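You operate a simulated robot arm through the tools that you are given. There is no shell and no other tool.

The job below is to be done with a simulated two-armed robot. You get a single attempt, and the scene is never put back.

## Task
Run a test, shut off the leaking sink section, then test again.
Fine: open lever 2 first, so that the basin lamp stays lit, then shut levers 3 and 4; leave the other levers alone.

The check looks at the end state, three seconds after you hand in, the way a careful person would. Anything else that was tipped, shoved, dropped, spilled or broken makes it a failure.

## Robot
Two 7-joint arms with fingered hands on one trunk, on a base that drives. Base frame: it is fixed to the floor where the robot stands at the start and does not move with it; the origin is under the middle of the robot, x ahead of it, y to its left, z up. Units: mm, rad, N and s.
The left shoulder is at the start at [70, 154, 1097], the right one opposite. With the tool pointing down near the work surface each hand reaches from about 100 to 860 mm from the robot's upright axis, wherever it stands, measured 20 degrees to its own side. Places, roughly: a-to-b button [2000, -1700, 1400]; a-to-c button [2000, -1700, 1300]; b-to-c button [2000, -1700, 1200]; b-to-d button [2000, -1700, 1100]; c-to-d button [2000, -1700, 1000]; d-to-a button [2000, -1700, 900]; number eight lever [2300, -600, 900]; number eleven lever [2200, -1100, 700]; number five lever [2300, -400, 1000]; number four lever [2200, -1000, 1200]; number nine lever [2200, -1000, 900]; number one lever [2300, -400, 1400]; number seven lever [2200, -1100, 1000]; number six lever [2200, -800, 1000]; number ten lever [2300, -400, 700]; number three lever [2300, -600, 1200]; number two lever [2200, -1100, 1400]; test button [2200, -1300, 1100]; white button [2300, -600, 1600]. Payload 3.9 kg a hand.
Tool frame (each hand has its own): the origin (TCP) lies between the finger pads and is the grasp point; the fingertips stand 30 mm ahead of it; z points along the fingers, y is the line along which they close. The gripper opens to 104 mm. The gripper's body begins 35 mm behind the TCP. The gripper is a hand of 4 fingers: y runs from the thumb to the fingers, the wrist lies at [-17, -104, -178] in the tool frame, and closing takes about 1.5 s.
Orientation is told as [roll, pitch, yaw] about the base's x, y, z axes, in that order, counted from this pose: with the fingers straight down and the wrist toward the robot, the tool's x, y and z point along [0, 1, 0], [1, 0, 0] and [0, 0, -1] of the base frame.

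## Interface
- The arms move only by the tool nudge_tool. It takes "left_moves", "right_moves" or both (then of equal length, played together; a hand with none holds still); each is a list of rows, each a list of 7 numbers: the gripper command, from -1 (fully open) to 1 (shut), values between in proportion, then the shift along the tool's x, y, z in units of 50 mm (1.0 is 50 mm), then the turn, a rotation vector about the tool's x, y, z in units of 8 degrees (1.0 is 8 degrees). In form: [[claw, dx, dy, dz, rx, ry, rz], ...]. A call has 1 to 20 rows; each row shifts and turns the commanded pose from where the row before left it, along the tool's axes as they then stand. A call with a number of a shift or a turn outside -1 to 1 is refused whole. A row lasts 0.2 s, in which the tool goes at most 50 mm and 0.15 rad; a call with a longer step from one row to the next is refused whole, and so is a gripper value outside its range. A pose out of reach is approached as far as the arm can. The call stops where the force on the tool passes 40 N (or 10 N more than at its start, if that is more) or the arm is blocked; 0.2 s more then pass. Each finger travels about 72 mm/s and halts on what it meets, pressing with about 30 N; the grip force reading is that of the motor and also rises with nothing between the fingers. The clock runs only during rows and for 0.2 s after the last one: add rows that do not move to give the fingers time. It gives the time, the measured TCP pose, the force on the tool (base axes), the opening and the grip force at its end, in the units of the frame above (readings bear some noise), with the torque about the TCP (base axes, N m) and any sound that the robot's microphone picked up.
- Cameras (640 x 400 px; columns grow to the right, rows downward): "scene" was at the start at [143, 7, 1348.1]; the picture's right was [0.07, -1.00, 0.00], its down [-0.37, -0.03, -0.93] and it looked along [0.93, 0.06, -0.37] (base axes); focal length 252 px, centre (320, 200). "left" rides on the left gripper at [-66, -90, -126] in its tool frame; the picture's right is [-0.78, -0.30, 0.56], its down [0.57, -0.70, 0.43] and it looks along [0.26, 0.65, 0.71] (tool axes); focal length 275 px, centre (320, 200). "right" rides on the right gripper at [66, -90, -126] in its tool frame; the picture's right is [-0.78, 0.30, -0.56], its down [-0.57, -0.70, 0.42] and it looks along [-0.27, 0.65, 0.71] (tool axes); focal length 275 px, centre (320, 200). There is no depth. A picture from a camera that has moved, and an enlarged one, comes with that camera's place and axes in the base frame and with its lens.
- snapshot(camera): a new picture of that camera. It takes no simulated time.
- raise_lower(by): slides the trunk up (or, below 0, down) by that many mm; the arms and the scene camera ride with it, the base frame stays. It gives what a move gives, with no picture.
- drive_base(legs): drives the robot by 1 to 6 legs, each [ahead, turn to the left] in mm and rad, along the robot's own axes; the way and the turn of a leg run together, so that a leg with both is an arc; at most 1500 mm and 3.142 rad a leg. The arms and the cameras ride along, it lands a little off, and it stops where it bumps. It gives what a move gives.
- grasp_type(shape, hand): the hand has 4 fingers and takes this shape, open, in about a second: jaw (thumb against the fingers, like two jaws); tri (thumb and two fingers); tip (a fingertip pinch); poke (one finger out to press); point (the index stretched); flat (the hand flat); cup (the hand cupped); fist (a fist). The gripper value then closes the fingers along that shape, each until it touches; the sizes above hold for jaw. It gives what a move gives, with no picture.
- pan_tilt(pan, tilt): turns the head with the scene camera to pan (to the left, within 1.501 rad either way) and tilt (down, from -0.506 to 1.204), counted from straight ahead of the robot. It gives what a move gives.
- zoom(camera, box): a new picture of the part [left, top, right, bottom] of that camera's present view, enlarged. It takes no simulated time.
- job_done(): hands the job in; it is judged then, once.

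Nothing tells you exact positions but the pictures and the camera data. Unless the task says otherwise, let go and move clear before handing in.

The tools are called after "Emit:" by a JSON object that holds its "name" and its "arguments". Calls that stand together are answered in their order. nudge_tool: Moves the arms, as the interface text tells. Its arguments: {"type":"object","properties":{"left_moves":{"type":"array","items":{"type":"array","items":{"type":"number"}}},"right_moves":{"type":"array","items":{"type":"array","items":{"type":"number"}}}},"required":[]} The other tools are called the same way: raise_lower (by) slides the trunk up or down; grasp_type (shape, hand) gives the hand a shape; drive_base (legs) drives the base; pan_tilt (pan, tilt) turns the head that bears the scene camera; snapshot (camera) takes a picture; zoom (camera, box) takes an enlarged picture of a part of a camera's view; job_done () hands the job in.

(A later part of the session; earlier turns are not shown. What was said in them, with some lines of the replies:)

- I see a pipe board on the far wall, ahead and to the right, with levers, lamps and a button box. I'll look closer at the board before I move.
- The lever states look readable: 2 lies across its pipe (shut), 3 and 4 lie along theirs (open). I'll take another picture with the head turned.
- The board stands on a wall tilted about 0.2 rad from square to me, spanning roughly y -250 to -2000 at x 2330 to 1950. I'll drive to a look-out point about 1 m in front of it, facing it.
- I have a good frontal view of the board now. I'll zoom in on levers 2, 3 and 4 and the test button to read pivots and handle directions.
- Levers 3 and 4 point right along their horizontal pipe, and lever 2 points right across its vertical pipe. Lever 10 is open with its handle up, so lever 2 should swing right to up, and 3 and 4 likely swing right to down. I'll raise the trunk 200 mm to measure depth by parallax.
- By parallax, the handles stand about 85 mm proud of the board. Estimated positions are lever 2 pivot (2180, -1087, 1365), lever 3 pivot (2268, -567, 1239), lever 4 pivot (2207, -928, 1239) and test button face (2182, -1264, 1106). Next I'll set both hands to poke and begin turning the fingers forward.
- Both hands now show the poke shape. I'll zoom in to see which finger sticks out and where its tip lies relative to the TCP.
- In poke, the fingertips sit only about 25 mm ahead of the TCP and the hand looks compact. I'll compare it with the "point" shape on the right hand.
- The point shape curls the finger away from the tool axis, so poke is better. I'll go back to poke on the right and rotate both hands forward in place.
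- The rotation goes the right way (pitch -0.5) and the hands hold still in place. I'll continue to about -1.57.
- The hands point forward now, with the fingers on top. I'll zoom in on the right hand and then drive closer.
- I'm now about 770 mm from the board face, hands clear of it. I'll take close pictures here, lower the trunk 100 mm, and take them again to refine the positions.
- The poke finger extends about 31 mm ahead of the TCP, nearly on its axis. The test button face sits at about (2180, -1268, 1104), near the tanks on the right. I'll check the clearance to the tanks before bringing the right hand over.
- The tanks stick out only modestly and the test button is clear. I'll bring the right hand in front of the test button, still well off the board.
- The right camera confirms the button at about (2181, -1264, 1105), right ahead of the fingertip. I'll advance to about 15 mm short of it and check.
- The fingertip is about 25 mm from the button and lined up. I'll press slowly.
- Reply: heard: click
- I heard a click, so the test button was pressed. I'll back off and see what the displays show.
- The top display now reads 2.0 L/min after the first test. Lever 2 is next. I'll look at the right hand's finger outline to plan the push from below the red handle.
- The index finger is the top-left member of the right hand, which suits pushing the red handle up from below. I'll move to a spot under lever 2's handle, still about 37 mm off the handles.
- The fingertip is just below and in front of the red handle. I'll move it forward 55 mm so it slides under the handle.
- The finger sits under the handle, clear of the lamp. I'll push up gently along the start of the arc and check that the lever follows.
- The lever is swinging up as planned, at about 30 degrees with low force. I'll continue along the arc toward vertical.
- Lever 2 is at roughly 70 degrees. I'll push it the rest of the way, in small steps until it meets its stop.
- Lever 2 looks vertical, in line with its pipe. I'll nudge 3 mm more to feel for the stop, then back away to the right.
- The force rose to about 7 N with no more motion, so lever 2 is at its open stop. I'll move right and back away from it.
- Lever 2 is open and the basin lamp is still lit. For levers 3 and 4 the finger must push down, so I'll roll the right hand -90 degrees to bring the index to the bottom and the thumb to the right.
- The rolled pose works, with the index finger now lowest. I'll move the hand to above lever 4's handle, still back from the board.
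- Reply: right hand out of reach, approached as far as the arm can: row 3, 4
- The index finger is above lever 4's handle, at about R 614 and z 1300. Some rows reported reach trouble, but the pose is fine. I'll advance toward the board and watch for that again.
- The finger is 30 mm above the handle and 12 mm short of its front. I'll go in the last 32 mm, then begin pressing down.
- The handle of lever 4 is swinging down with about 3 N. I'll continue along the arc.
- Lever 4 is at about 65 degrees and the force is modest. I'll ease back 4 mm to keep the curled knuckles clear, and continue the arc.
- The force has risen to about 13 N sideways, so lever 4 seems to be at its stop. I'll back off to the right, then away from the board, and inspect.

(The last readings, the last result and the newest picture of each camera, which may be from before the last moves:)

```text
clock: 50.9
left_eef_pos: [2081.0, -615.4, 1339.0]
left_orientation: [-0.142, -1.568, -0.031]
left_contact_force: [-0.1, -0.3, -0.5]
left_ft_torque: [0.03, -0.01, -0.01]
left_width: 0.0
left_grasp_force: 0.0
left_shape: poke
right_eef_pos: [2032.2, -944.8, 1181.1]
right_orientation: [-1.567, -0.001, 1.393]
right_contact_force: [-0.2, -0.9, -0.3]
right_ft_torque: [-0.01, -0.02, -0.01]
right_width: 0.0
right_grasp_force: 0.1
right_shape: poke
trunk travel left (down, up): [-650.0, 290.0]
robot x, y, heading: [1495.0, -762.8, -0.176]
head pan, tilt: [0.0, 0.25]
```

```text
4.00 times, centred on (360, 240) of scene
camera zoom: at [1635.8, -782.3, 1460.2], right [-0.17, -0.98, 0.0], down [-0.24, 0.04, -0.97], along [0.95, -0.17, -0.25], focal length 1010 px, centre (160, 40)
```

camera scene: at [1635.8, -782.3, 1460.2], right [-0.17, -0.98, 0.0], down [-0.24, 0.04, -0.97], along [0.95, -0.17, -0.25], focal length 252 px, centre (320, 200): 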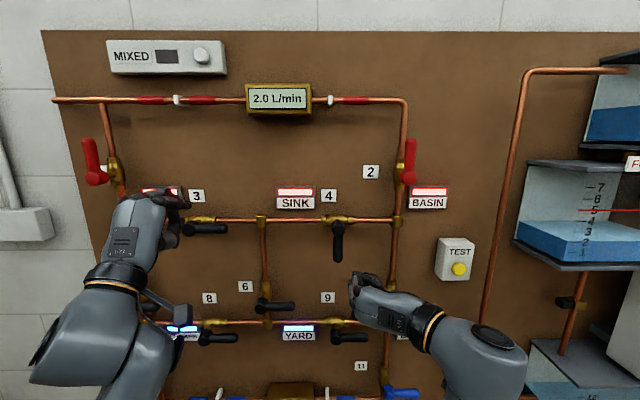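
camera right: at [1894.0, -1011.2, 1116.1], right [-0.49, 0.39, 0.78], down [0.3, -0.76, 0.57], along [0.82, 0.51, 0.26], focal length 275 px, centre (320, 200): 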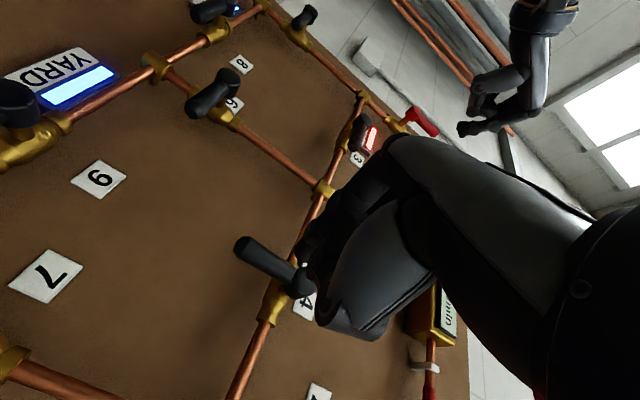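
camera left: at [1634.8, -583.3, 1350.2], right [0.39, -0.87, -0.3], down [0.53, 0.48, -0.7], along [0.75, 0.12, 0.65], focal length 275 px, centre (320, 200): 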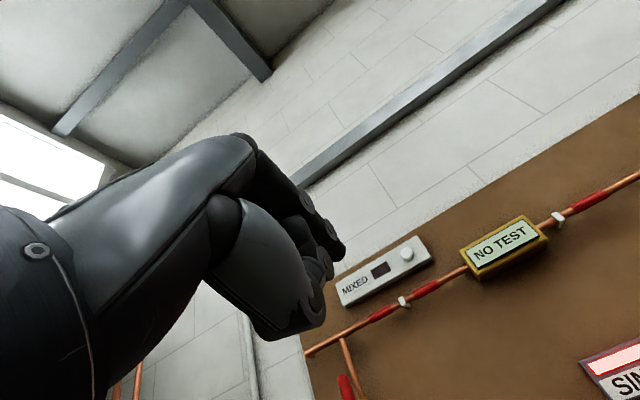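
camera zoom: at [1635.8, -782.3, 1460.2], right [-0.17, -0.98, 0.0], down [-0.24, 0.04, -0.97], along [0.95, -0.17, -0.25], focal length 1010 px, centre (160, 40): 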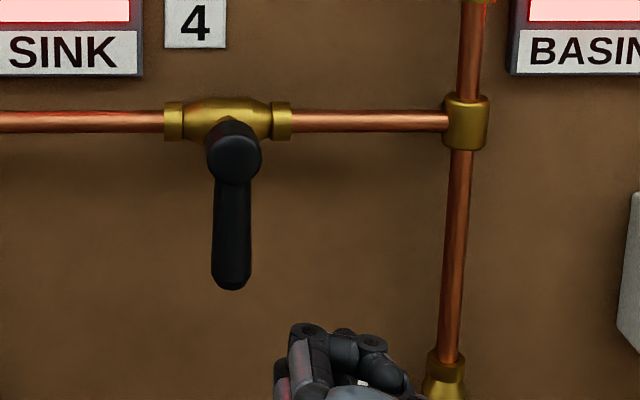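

Lever 4 is shut, pointing straight down, and the lamps are still lit as expected. Lever 3 is about 366 mm further left, so I'll back up, sidestep left, and come back to repeat the same motion.

Emit:
{"name": "drive_base", "arguments": {"legs": [[-150, 0], [0, -0.7], [-560, 0], [0, 0.7]]}}

Emit:
{"name": "snapshot", "arguments": {"camera": "scene"}}

```text
clock: 58.8
left_eef_pos: [1568.7, -154.3, 1339.4]
left_orientation: [-0.128, -1.567, -0.033]
left_contact_force: [-0.3, -0.1, 0.6]
left_ft_torque: [0.01, -0.02, 0.0]
left_width: 0.6
left_grasp_force: 0.0
left_shape: poke
right_eef_pos: [1526.3, -485.0, 1182.7]
right_orientation: [-1.568, 0.0, 1.405]
right_contact_force: [-1.2, -0.3, 0.3]
right_ft_torque: [0.0, 0.01, 0.01]
right_width: 0.0
right_grasp_force: 0.1
right_shape: poke
trunk travel left (down, up): [-650.0, 290.0]
robot x, y, heading: [981.6, -306.7, -0.159]
head pan, tilt: [0.0, 0.25]
```

```text
taken
camera scene: at [1125.2, -326.7, 1460.3], right [-0.16, -0.99, 0.0], down [-0.24, 0.04, -0.97], along [0.96, -0.16, -0.25], focal length 252 px, centre (320, 200)
```

scene: 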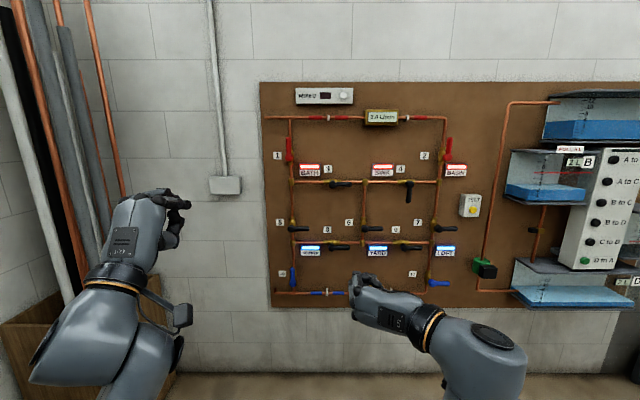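

The sidestep worked and heading is almost square to the board. I'll drive forward to put lever 3 at the same spot relative to me as lever 4 was.

Emit:
{"name": "drive_base", "arguments": {"legs": [[565, 0], [0, -0.01]]}}

Emit:
{"name": "snapshot", "arguments": {"camera": "scene"}}

Emit:
{"name": "zoom", "arguments": {"camera": "scene", "box": [280, 180, 440, 280]}}

```text
clock: 62.4
left_eef_pos: [2133.9, -258.7, 1340.0]
left_orientation: [-0.342, -1.568, 0.163]
left_contact_force: [-0.6, 0.4, -0.7]
left_ft_torque: [-0.02, 0.0, -0.03]
left_width: 0.1
left_grasp_force: 0.1
left_shape: poke
right_eef_pos: [2083.6, -587.7, 1182.1]
right_orientation: [-1.568, -0.001, 1.39]
right_contact_force: [-0.2, 0.3, -0.4]
right_ft_torque: [-0.02, -0.01, -0.01]
right_width: 0.0
right_grasp_force: 0.1
right_shape: poke
trunk travel left (down, up): [-650.0, 290.0]
robot x, y, heading: [1547.1, -400.1, -0.18]
head pan, tilt: [0.0, 0.25]
```

```text
taken
camera scene: at [1687.3, -422.8, 1460.3], right [-0.18, -0.98, 0.0], down [-0.24, 0.04, -0.97], along [0.95, -0.17, -0.25], focal length 252 px, centre (320, 200)
```

scene: 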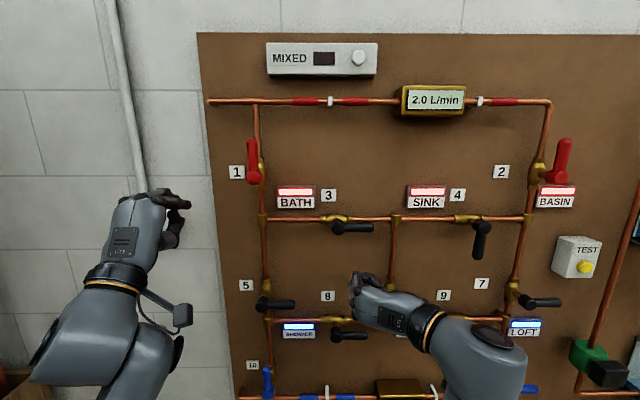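

```text
4.00 times, centred on (360, 230) of scene
camera zoom: at [1687.3, -422.8, 1460.3], right [-0.18, -0.98, 0.0], down [-0.24, 0.04, -0.97], along [0.95, -0.17, -0.25], focal length 1010 px, centre (160, 80)
```

zoom: 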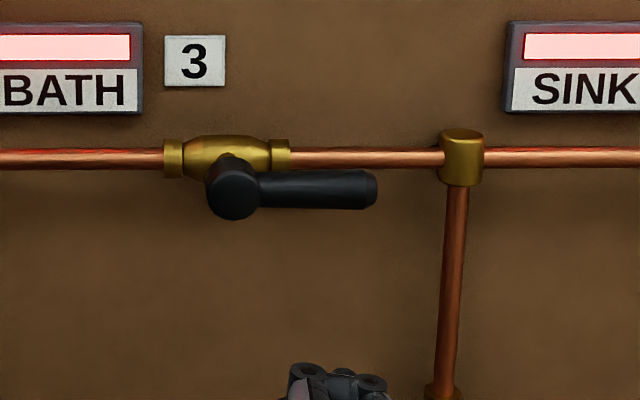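

Lever 3's pivot is now at about R 179, z 1239, in the same relative place as lever 4 was. I'll raise the right hand above its handle and move most of the way in.

Emit:
{"name": "nudge_tool", "arguments": {"right_moves": [[-1, -0.7, -0.11, 0, 0, 0, 0], [-1, -0.7, -0.11, 0, 0, 0, 0], [-1, -0.7, -0.11, 0, 0, 0, 0], [-1, 0, 0, 0, 0, 0, 0], [-1, 0, 0, 0.6, 0, 0, 0], [-1, 0, 0, 0.6, 0, 0, 0], [-1, 0, 0, 0.6, 0, 0, 0], [-1, 0, 0, 0.6, 0, 0, 0], [-1, 0, 0, 0, 0, 0, 0]]}}

Emit:
{"name": "zoom", "arguments": {"camera": "scene", "box": [280, 180, 440, 280]}}

Emit:
{"name": "snapshot", "arguments": {"camera": "right"}}

```text
clock: 64.3
left_eef_pos: [2133.8, -258.4, 1340.9]
left_orientation: [-0.106, -1.57, -0.071]
left_contact_force: [0.0, 0.0, 0.7]
left_ft_torque: [0.04, 0.0, 0.01]
left_width: 0.0
left_grasp_force: 0.0
left_shape: poke
right_eef_pos: [2200.8, -624.5, 1289.2]
right_orientation: [-1.57, 0.001, 1.392]
right_contact_force: [0.1, -0.4, 0.2]
right_ft_torque: [-0.04, 0.0, 0.01]
right_width: 0.1
right_grasp_force: 0.0
right_shape: poke
trunk travel left (down, up): [-650.0, 290.0]
robot x, y, heading: [1546.5, -397.9, -0.176]
head pan, tilt: [0.0, 0.25]
```

```text
4.00 times, centred on (360, 230) of scene
camera zoom: at [1686.4, -423.5, 1460.4], right [-0.18, -0.98, 0.0], down [-0.24, 0.04, -0.97], along [0.95, -0.17, -0.25], focal length 1010 px, centre (160, 80)
```

zoom: 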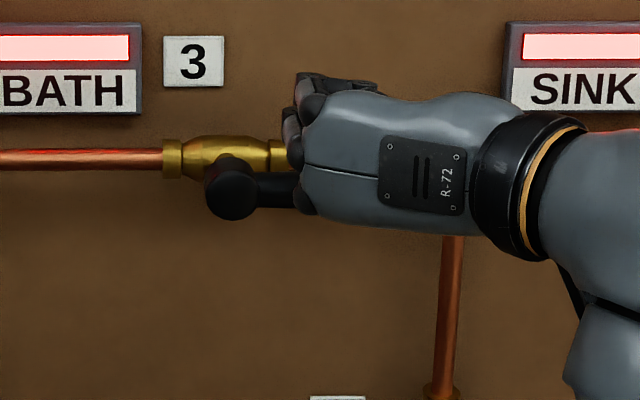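

```text
taken
camera right: at [2060.9, -690.0, 1222.8], right [-0.49, 0.39, 0.78], down [0.29, -0.77, 0.57], along [0.82, 0.51, 0.26], focal length 275 px, centre (320, 200)
```

right: 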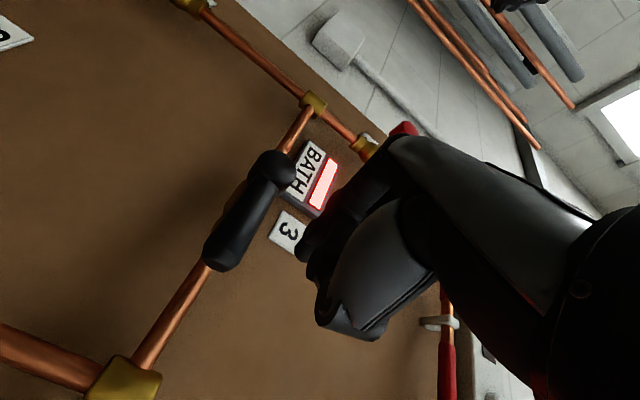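

The finger is above lever 3's handle, lined up as before. I'll go in 40 mm and start the downward arc.

Emit:
{"name": "nudge_tool", "arguments": {"right_moves": [[-1, 0, 0, 0.4, 0, 0, 0], [-1, 0, 0, 0.4, 0, 0, 0], [-1, 0, 0, 0, 0, 0, 0], [-1, 0.21, 0, 0, 0, 0, 0], [-1, 0.21, 0, 0, 0, 0, 0], [-1, 0.173, -0.035, 0, 0, 0, 0], [-1, 0.173, -0.035, 0, 0, 0, 0]]}}

Emit:
{"name": "zoom", "arguments": {"camera": "scene", "box": [280, 180, 440, 280]}}

Emit:
{"name": "snapshot", "arguments": {"camera": "right"}}

```text
clock: 66.0
left_eef_pos: [2133.1, -257.4, 1339.6]
left_orientation: [-0.234, -1.569, 0.054]
left_contact_force: [0.7, -0.1, 0.6]
left_ft_torque: [-0.01, -0.01, -0.01]
left_width: 0.0
left_grasp_force: 0.0
left_shape: poke
right_eef_pos: [2238.4, -636.1, 1248.9]
right_orientation: [-1.568, -0.001, 1.391]
right_contact_force: [-0.2, 0.2, 2.5]
right_ft_torque: [0.04, -0.01, 0.0]
right_width: 0.1
right_grasp_force: 0.2
right_shape: poke
trunk travel left (down, up): [-650.0, 290.0]
robot x, y, heading: [1545.8, -397.3, -0.181]
head pan, tilt: [0.0, 0.25]
```

```text
4.00 times, centred on (360, 230) of scene
camera zoom: at [1686.7, -423.2, 1460.4], right [-0.18, -0.98, 0.0], down [-0.24, 0.04, -0.97], along [0.95, -0.17, -0.25], focal length 1010 px, centre (160, 80)
```

zoom: 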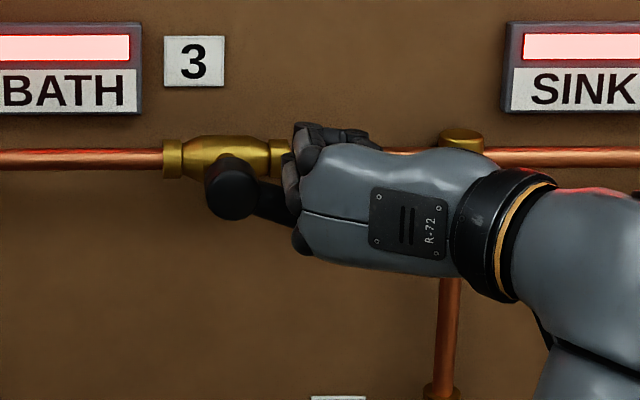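

```text
taken
camera right: at [2099.0, -702.1, 1182.9], right [-0.49, 0.39, 0.78], down [0.29, -0.77, 0.57], along [0.82, 0.51, 0.26], focal length 275 px, centre (320, 200)
```

right: 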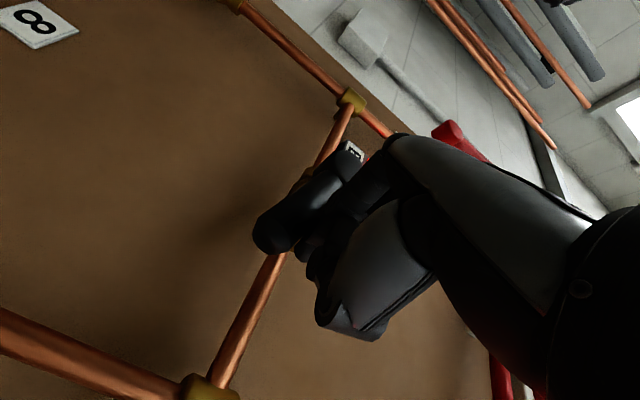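

Lever 3 is starting down with about 2.5 N, just as lever 4 did. I'll continue the arc.

Emit:
{"name": "nudge_tool", "arguments": {"right_moves": [[-1, 0.176, 0.011, 0, 0, 0, 0], [-1, 0.176, 0.011, 0, 0, 0, 0], [-1, 0.168, 0.056, 0, 0, 0, 0], [-1, 0.168, 0.056, 0, 0, 0, 0], [-1, 0.147, 0.097, 0, 0, 0, 0], [-1, 0.147, 0.097, 0, 0, 0, 0]]}}

Emit:
{"name": "zoom", "arguments": {"camera": "scene", "box": [280, 190, 440, 290]}}

```text
clock: 67.3
left_eef_pos: [2132.3, -258.8, 1340.1]
left_orientation: [0.272, -1.571, -0.452]
left_contact_force: [-0.1, 1.0, -0.3]
left_ft_torque: [-0.01, -0.03, 0.02]
left_width: 0.0
left_grasp_force: 0.1
left_shape: poke
right_eef_pos: [2240.5, -622.1, 1199.8]
right_orientation: [-1.572, 0.0, 1.389]
right_contact_force: [-5.0, -3.2, 3.1]
right_ft_torque: [0.07, -0.09, 0.08]
right_width: 0.0
right_grasp_force: 0.0
right_shape: poke
trunk travel left (down, up): [-650.0, 290.0]
robot x, y, heading: [1543.9, -403.1, -0.178]
head pan, tilt: [0.0, 0.25]
```

```text
4.00 times, centred on (360, 240) of scene
camera zoom: at [1685.2, -424.3, 1460.5], right [-0.18, -0.98, 0.0], down [-0.24, 0.04, -0.97], along [0.95, -0.17, -0.25], focal length 1010 px, centre (160, 40)
```

zoom: 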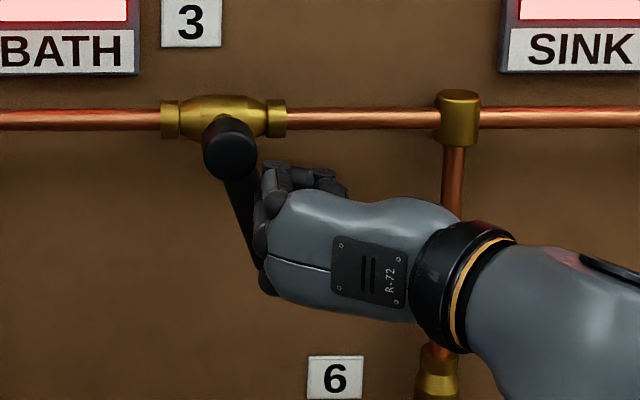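

Lever 3 is at about 65 degrees. I'll finish the last part of the arc up to its stop, easing back 4 mm as before.

Emit:
{"name": "nudge_tool", "arguments": {"right_moves": [[-1, 0.1, 0.17, -0.05, 0, 0, 0], [-1, 0.1, 0.17, -0.05, 0, 0, 0], [-1, 0.079, 0.158, 0, 0, 0, 0], [-1, 0.079, 0.158, 0, 0, 0, 0]]}}

Emit:
{"name": "zoom", "arguments": {"camera": "scene", "box": [280, 190, 440, 290]}}

```text
clock: 68.3
left_eef_pos: [2130.3, -261.9, 1341.9]
left_orientation: [1.523, -1.567, -1.701]
left_contact_force: [0.2, -0.1, 0.7]
left_ft_torque: [0.0, 0.0, 0.02]
left_width: 0.0
left_grasp_force: 0.1
left_shape: poke
right_eef_pos: [2239.7, -592.3, 1183.5]
right_orientation: [-1.573, -0.003, 1.389]
right_contact_force: [-9.7, -12.7, 3.6]
right_ft_torque: [0.15, -0.14, 0.01]
right_width: 0.0
right_grasp_force: 0.0
right_shape: poke
trunk travel left (down, up): [-650.0, 290.0]
robot x, y, heading: [1547.0, -400.6, -0.183]
head pan, tilt: [0.0, 0.25]
```

```text
4.00 times, centred on (360, 240) of scene
camera zoom: at [1682.9, -428.5, 1460.7], right [-0.18, -0.98, 0.0], down [-0.24, 0.05, -0.97], along [0.95, -0.18, -0.24], focal length 1010 px, centre (160, 40)
```

zoom: 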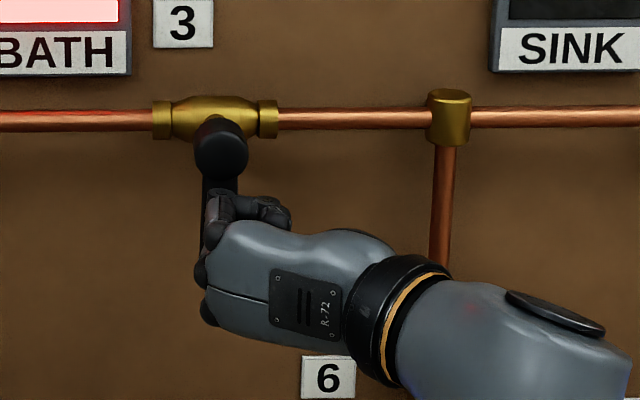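

The SINK lamp went dark, and the force rose to about 13 N at the stop, so lever 3 is shut. I'll back away and check all levers and lamps.

Emit:
{"name": "nudge_tool", "arguments": {"right_moves": [[-1, 0, -0.2, 0, 0, 0, 0], [-1, 0, -0.3, 0, 0, 0, 0], [-1, 0, 0, -0.6, 0, 0, 0], [-1, 0, 0, -0.8, 0, 0, 0], [-1, 0, 0, -0.8, 0, 0, 0], [-1, 0, 0, -0.8, 0, 0, 0], [-1, 0, 0, 0, 0, 0, 0]]}}

Emit:
{"name": "snapshot", "arguments": {"camera": "scene"}}

Emit:
{"name": "zoom", "arguments": {"camera": "scene", "box": [220, 130, 580, 340]}}

```text
clock: 70.0
left_eef_pos: [2134.6, -257.6, 1340.0]
left_orientation: [-0.159, -1.567, -0.019]
left_contact_force: [-0.2, -0.5, -0.1]
left_ft_torque: [0.0, -0.03, 0.02]
left_width: 0.0
left_grasp_force: 0.0
left_shape: poke
right_eef_pos: [2093.4, -583.2, 1181.5]
right_orientation: [-1.568, 0.001, 1.391]
right_contact_force: [0.0, 0.1, 0.0]
right_ft_torque: [-0.01, 0.01, 0.0]
right_width: 0.0
right_grasp_force: 0.0
right_shape: poke
trunk travel left (down, up): [-650.0, 290.0]
robot x, y, heading: [1546.9, -398.0, -0.18]
head pan, tilt: [0.0, 0.25]
```

```text
taken
camera scene: at [1688.6, -423.4, 1460.2], right [-0.18, -0.98, 0.0], down [-0.24, 0.04, -0.97], along [0.95, -0.17, -0.25], focal length 252 px, centre (320, 200)
```

scene: 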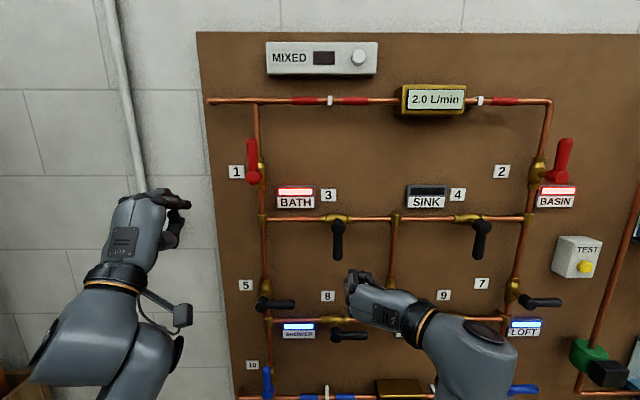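

```text
1.78 times, centred on (400, 235) of scene
camera zoom: at [1688.6, -423.4, 1460.2], right [-0.18, -0.98, 0.0], down [-0.24, 0.04, -0.97], along [0.95, -0.17, -0.25], focal length 449 px, centre (178, 138)
```

zoom: 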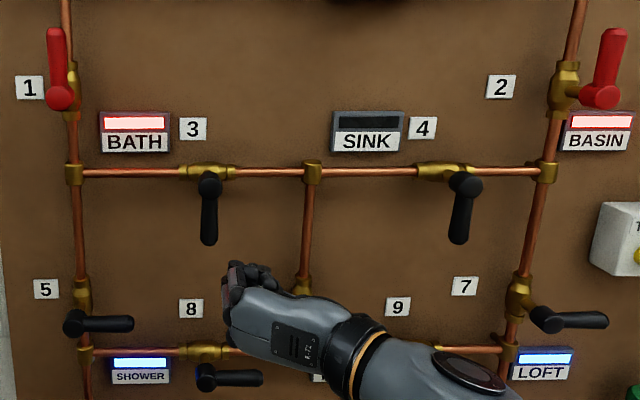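

Levers 3 and 4 now point down, lever 2 is up, SINK is dark, and BATH and BASIN are lit. To test again I'll back up and sidestep right to in front of the TEST button.

Emit:
{"name": "drive_base", "arguments": {"legs": [[-150, 0], [0, 0.7], [-560, 0], [0, -0.7]]}}

Emit:
{"name": "snapshot", "arguments": {"camera": "scene"}}

```text
clock: 77.8
left_eef_pos: [1503.2, -497.9, 1339.2]
left_orientation: [-0.169, -1.567, 0.004]
left_contact_force: [0.2, 0.0, 0.1]
left_ft_torque: [0.0, -0.01, 0.04]
left_width: 0.3
left_grasp_force: 0.2
left_shape: poke
right_eef_pos: [1465.5, -824.0, 1181.9]
right_orientation: [-1.569, 0.001, 1.402]
right_contact_force: [0.0, 0.1, 0.6]
right_ft_torque: [-0.02, -0.02, -0.02]
right_width: 0.1
right_grasp_force: 0.1
right_shape: poke
trunk travel left (down, up): [-650.0, 290.0]
robot x, y, heading: [914.3, -647.3, -0.163]
head pan, tilt: [0.0, 0.25]
```

```text
taken
camera scene: at [1058.6, -669.5, 1460.3], right [-0.17, -0.99, 0.0], down [-0.24, 0.04, -0.97], along [0.96, -0.16, -0.25], focal length 252 px, centre (320, 200)
```

scene: 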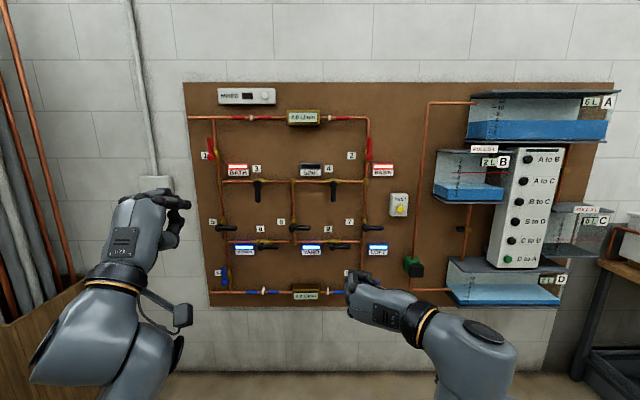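

I'm in open space now. I'll move the right hand outward and roll it back to the upright pose used for the first test.

Emit:
{"name": "nudge_tool", "arguments": {"right_moves": [[-1, 0, -0.7, 0, 0, 0, 0], [-1, 0, -0.7, 0, 0, 0, 0], [-1, 0, -0.7, 0, 0, 0, 0], [-1, 0, -0.7, 0, 0, 0, 0], [-1, 0, 0, 0, 0, 0, 0]]}}

Emit:
{"name": "nudge_tool", "arguments": {"right_moves": [[-1, 0, 0, 0, 0, 0, 0.9375], [-1, 0, 0, 0, 0, 0, 0.9375], [-1, 0, 0, 0, 0, 0, 0.9375], [-1, 0, 0, 0, 0, 0, 0.9375], [-1, 0, 0, 0, 0, 0, 0.9375], [-1, 0, 0, 0, 0, 0, 0.9375], [-1, 0, 0, 0, 0, 0, 0.9375], [-1, 0, 0, 0, 0, 0, 0.9375], [-1, 0, 0, 0, 0, 0, 0.9375], [-1, 0, 0, 0, 0, 0, 0.9375], [-1, 0, 0, 0, 0, 0, 0.9375], [-1, 0, 0, 0, 0, 0, 0.9375], [-1, 0, 0, 0, 0, 0, 0]]}}

Emit:
{"name": "snapshot", "arguments": {"camera": "scene"}}

```text
clock: 79.0
left_eef_pos: [1503.7, -498.4, 1338.3]
left_orientation: [-0.298, -1.568, 0.133]
left_contact_force: [-0.4, 1.1, -0.4]
left_ft_torque: [0.0, -0.02, -0.04]
left_width: 0.2
left_grasp_force: 0.1
left_shape: poke
right_eef_pos: [1441.5, -962.2, 1180.8]
right_orientation: [-1.569, 0.001, 1.403]
right_contact_force: [-0.4, 0.1, 0.3]
right_ft_torque: [0.0, 0.02, 0.0]
right_width: 0.0
right_grasp_force: 0.0
right_shape: poke
trunk travel left (down, up): [-650.0, 290.0]
robot x, y, heading: [917.9, -643.5, -0.17]
head pan, tilt: [0.0, 0.25]
```

```text
clock: 81.8
left_eef_pos: [1502.8, -499.9, 1339.4]
left_orientation: [0.051, -1.568, -0.217]
left_contact_force: [-0.4, 0.1, -0.1]
left_ft_torque: [0.01, 0.06, 0.01]
left_width: 0.0
left_grasp_force: 0.0
left_shape: poke
right_eef_pos: [1441.9, -962.5, 1182.3]
right_orientation: [0.709, -1.571, -0.879]
right_contact_force: [0.0, -0.3, 0.5]
right_ft_torque: [-0.03, -0.01, 0.0]
right_width: 0.1
right_grasp_force: 0.0
right_shape: poke
trunk travel left (down, up): [-650.0, 290.0]
robot x, y, heading: [917.8, -649.8, -0.163]
head pan, tilt: [0.0, 0.25]
```

```text
taken
camera scene: at [1058.5, -670.3, 1460.3], right [-0.17, -0.99, 0.0], down [-0.24, 0.04, -0.97], along [0.96, -0.16, -0.25], focal length 252 px, centre (320, 200)
```

scene: 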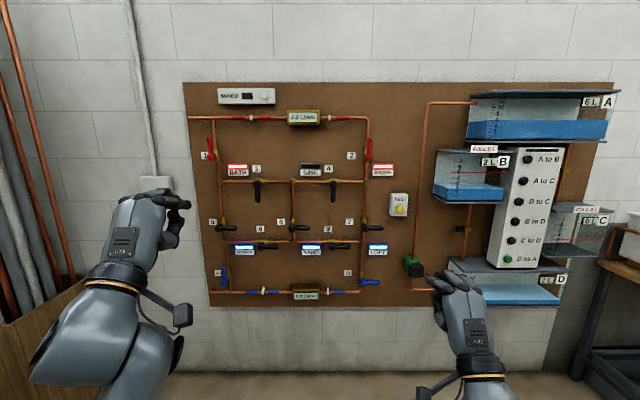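

The right hand is upright again. I'll drive forward to the working distance, lined up for the TEST button.

Emit:
{"name": "drive_base", "arguments": {"legs": [[0, -0.03], [570, 0], [0, 0.025]]}}

Emit:
{"name": "snapshot", "arguments": {"camera": "scene"}}

Emit:
{"name": "snapshot", "arguments": {"camera": "right"}}

```text
clock: 85.8
left_eef_pos: [2057.4, -613.9, 1339.4]
left_orientation: [0.142, -1.57, -0.314]
left_contact_force: [0.0, -0.4, 0.1]
left_ft_torque: [0.02, -0.03, -0.02]
left_width: 0.0
left_grasp_force: 0.1
left_shape: poke
right_eef_pos: [1995.1, -1075.8, 1181.5]
right_orientation: [0.365, -1.57, -0.538]
right_contact_force: [0.3, -0.2, 0.7]
right_ft_torque: [0.04, 0.0, -0.04]
right_width: 0.1
right_grasp_force: 0.0
right_shape: poke
trunk travel left (down, up): [-650.0, 290.0]
robot x, y, heading: [1473.4, -755.2, -0.172]
head pan, tilt: [0.0, 0.25]
```

```text
taken
camera scene: at [1612.2, -782.2, 1460.4], right [-0.17, -0.99, 0.0], down [-0.24, 0.04, -0.97], along [0.95, -0.17, -0.25], focal length 252 px, centre (320, 200)
```

scene: 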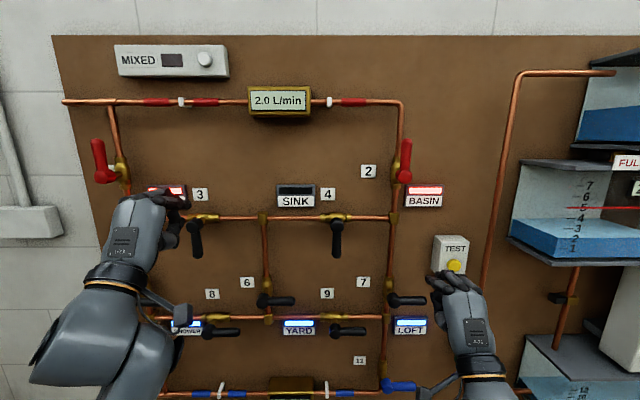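

```text
taken
camera right: at [1882.8, -989.3, 1092.9], right [-0.68, -0.67, 0.3], down [0.32, -0.64, -0.7], along [0.66, -0.38, 0.65], focal length 275 px, centre (320, 200)
```

right: 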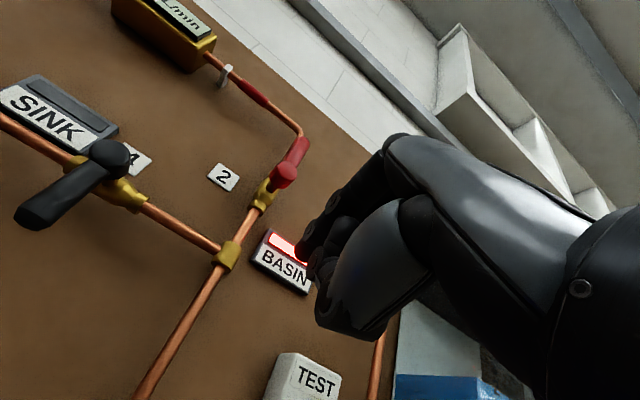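

The TEST button is ahead and to the right of the hand. I'll move across and down at this distance, then in to about 25 mm short of the button.

Emit:
{"name": "nudge_tool", "arguments": {"right_moves": [[-1, -0.652, -0.302, 0, 0, 0, 0], [-1, -0.652, -0.302, 0, 0, 0, 0], [-1, -0.652, -0.302, 0, 0, 0, 0], [-1, -0.652, -0.302, 0, 0, 0, 0], [-1, -0.652, -0.302, 0, 0, 0, 0], [-1, 0, 0, 0, 0, 0, 0], [-1, 0, 0, 0.78, 0, 0, 0], [-1, 0, 0, 0.78, 0, 0, 0], [-1, 0, 0, 0.78, 0, 0, 0], [-1, 0, 0, 0.78, 0, 0, 0], [-1, 0, 0, 0, 0, 0, 0]]}}

Emit:
{"name": "snapshot", "arguments": {"camera": "right"}}

Emit:
{"name": "zoom", "arguments": {"camera": "scene", "box": [400, 200, 560, 300]}}

```text
clock: 88.2
left_eef_pos: [2056.7, -612.7, 1340.7]
left_orientation: [-0.23, -1.568, 0.059]
left_contact_force: [-0.6, 0.4, -0.1]
left_ft_torque: [-0.02, 0.02, -0.02]
left_width: 0.1
left_grasp_force: 0.1
left_shape: poke
right_eef_pos: [2119.2, -1262.6, 1107.5]
right_orientation: [0.055, -1.57, -0.228]
right_contact_force: [-0.3, 0.5, -0.7]
right_ft_torque: [0.02, 0.02, -0.01]
right_width: 0.0
right_grasp_force: 0.0
right_shape: poke
trunk travel left (down, up): [-650.0, 290.0]
robot x, y, heading: [1476.3, -755.4, -0.178]
head pan, tilt: [0.0, 0.25]
```

```text
taken
camera right: at [2007.7, -1175.1, 1018.6], right [-0.68, -0.67, 0.3], down [0.32, -0.64, -0.7], along [0.66, -0.38, 0.65], focal length 275 px, centre (320, 200)
```

right: 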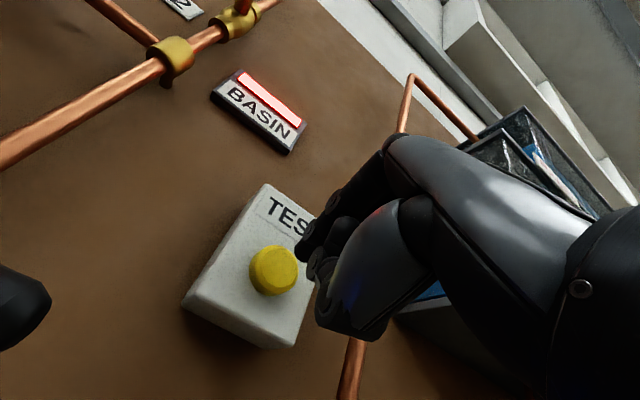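

```text
4.00 times, centred on (480, 250) of scene
camera zoom: at [1611.6, -781.0, 1460.5], right [-0.17, -0.99, 0.0], down [-0.24, 0.04, -0.97], along [0.95, -0.17, -0.25], focal length 1010 px, centre (-320, 0)
```

zoom: 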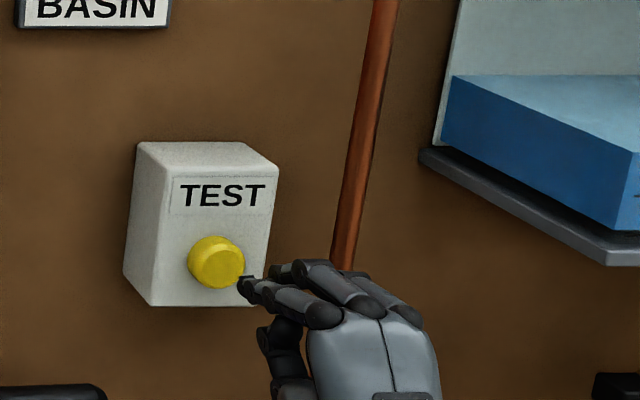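

The view matches the first press, with the fingertip about 30 mm from the button. I'll press it again slowly.

Emit:
{"name": "nudge_tool", "arguments": {"right_moves": [[-1, 0, -0.03, 0.15, 0, 0, 0], [-1, 0, 0, 0.15, 0, 0, 0], [-1, 0, 0, 0.15, 0, 0, 0], [-1, 0, 0, 0.1, 0, 0, 0], [-1, 0, 0, 0.08, 0, 0, 0]]}}

Emit:
{"name": "snapshot", "arguments": {"camera": "scene"}}

```text
clock: 89.4
left_eef_pos: [2055.5, -611.5, 1340.1]
left_orientation: [-1.141, -1.569, 0.968]
left_contact_force: [0.9, -0.1, -0.3]
left_ft_torque: [0.02, 0.01, -0.03]
left_width: 0.0
left_grasp_force: 0.1
left_shape: poke
right_eef_pos: [2149.2, -1267.8, 1107.2]
right_orientation: [-2.299, -1.571, 2.123]
right_contact_force: [-10.0, 3.8, -1.4]
right_ft_torque: [-0.04, 0.04, 0.12]
right_width: 0.0
right_grasp_force: 0.0
right_shape: poke
trunk travel left (down, up): [-650.0, 290.0]
robot x, y, heading: [1470.0, -755.8, -0.167]
head pan, tilt: [0.0, 0.25]
heard: click
```

```text
taken
camera scene: at [1609.9, -780.3, 1460.6], right [-0.17, -0.99, 0.0], down [-0.24, 0.04, -0.97], along [0.95, -0.17, -0.24], focal length 252 px, centre (320, 200)
```

scene: 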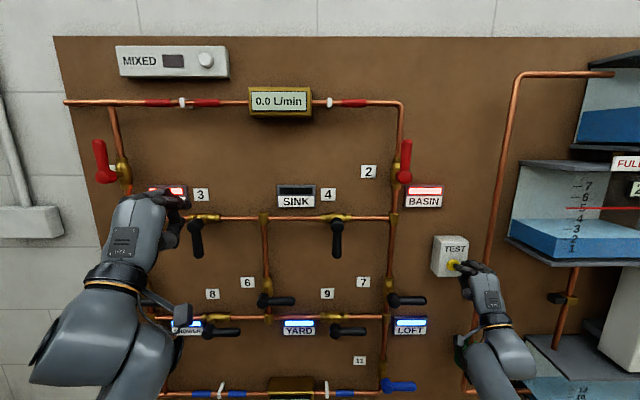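

A second click, and the top meter now reads 0.0 L/min, so the leak is isolated. I'll draw the hand back clear and back the robot away for a final look.

Emit:
{"name": "nudge_tool", "arguments": {"right_moves": [[-1, 0, 0, -0.4, 0, 0, 0], [-1, 0, 0, -0.7, 0, 0, 0], [-1, 0, 0, -0.7, 0, 0, 0], [-1, 0, 0, -0.7, 0, 0, 0], [-1, 0, 0, -0.7, 0, 0, 0], [-1, 0, 0, 0, 0, 0, 0]]}}

Emit:
{"name": "drive_base", "arguments": {"legs": [[-350, 0]]}}

Emit:
{"name": "snapshot", "arguments": {"camera": "scene"}}

Emit:
{"name": "zoom", "arguments": {"camera": "scene", "box": [180, 80, 440, 310]}}

```text
clock: 90.8
left_eef_pos: [2059.5, -612.0, 1339.7]
left_orientation: [-0.175, -1.566, 0.004]
left_contact_force: [-0.1, -0.5, 0.1]
left_ft_torque: [-0.01, -0.01, 0.0]
left_width: 0.3
left_grasp_force: 0.0
left_shape: poke
right_eef_pos: [1996.5, -1240.6, 1104.0]
right_orientation: [0.003, -1.568, -0.178]
right_contact_force: [-0.8, 0.2, -0.5]
right_ft_torque: [-0.01, -0.04, -0.01]
right_width: 0.0
right_grasp_force: 0.0
right_shape: poke
trunk travel left (down, up): [-650.0, 290.0]
robot x, y, heading: [1471.4, -755.2, -0.173]
head pan, tilt: [0.0, 0.25]
```

```text
clock: 93.1
left_eef_pos: [1707.9, -553.3, 1340.0]
left_orientation: [-0.209, -1.566, 0.028]
left_contact_force: [-0.4, -1.2, 0.4]
left_ft_torque: [0.0, 0.0, 0.0]
left_width: 0.0
left_grasp_force: 0.1
left_shape: poke
right_eef_pos: [1642.8, -1182.0, 1105.1]
right_orientation: [-0.095, -1.571, -0.083]
right_contact_force: [0.7, 0.0, -0.1]
right_ft_torque: [-0.02, 0.0, 0.0]
right_width: 0.1
right_grasp_force: 0.0
right_shape: poke
trunk travel left (down, up): [-650.0, 290.0]
robot x, y, heading: [1121.5, -692.8, -0.18]
head pan, tilt: [0.0, 0.25]
```

```text
taken
camera scene: at [1261.9, -719.8, 1460.3], right [-0.18, -0.98, 0.0], down [-0.24, 0.04, -0.97], along [0.95, -0.17, -0.25], focal length 252 px, centre (320, 200)
```

scene: 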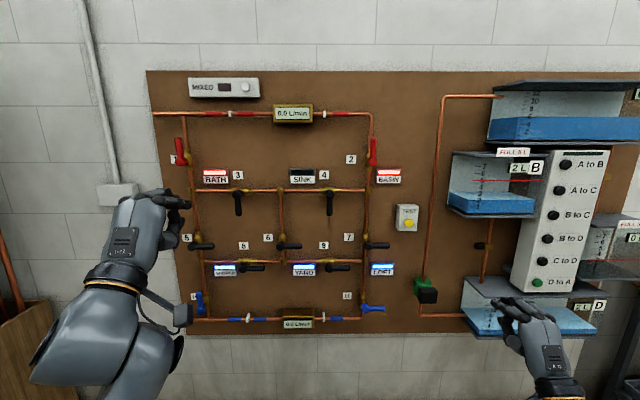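

```text
1.74 times, centred on (310, 195) of scene
camera zoom: at [1261.9, -719.8, 1460.3], right [-0.18, -0.98, 0.0], down [-0.24, 0.04, -0.97], along [0.95, -0.17, -0.25], focal length 439 px, centre (337, 209)
```

zoom: 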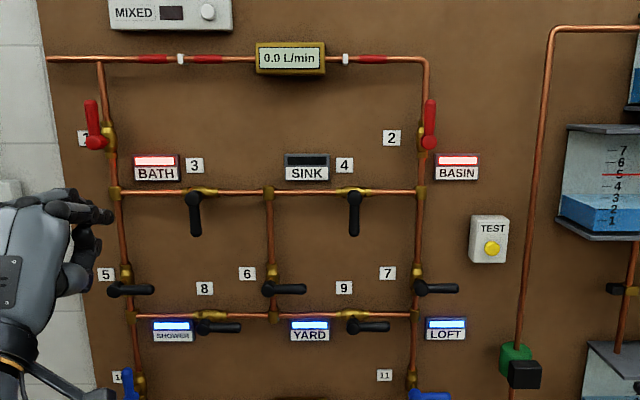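

The end state looks right: lever 2 is open, levers 3 and 4 are shut, and the other levers are untouched. SINK is dark, BATH and BASIN are lit, the meter reads 0.0 L/min, and the robot is clear, so I'm handing in.

Emit:
{"name": "job_done", "arguments": {}}

```text
The job is handed in.
```

The leaking sink section is shut off, and the second test read 0.0 L/min on the top meter.

- **First test:** I pressed TEST once and the meter showed 2.0 L/min.
- **Levers:** I opened lever 2 first, then shut lever 4 and then lever 3. Each was pushed until it reached its stop.
- **Lamps:** SINK went dark when lever 3 closed. BASIN was lit in every picture I took, and BATH was lit at the end.
- **Second test:** I pressed TEST once more with the sink section isolated, which gave the 0.0 L/min reading.

I left the other levers alone. In the final picture nothing was knocked over or spilled. The robot is standing clear of the board.
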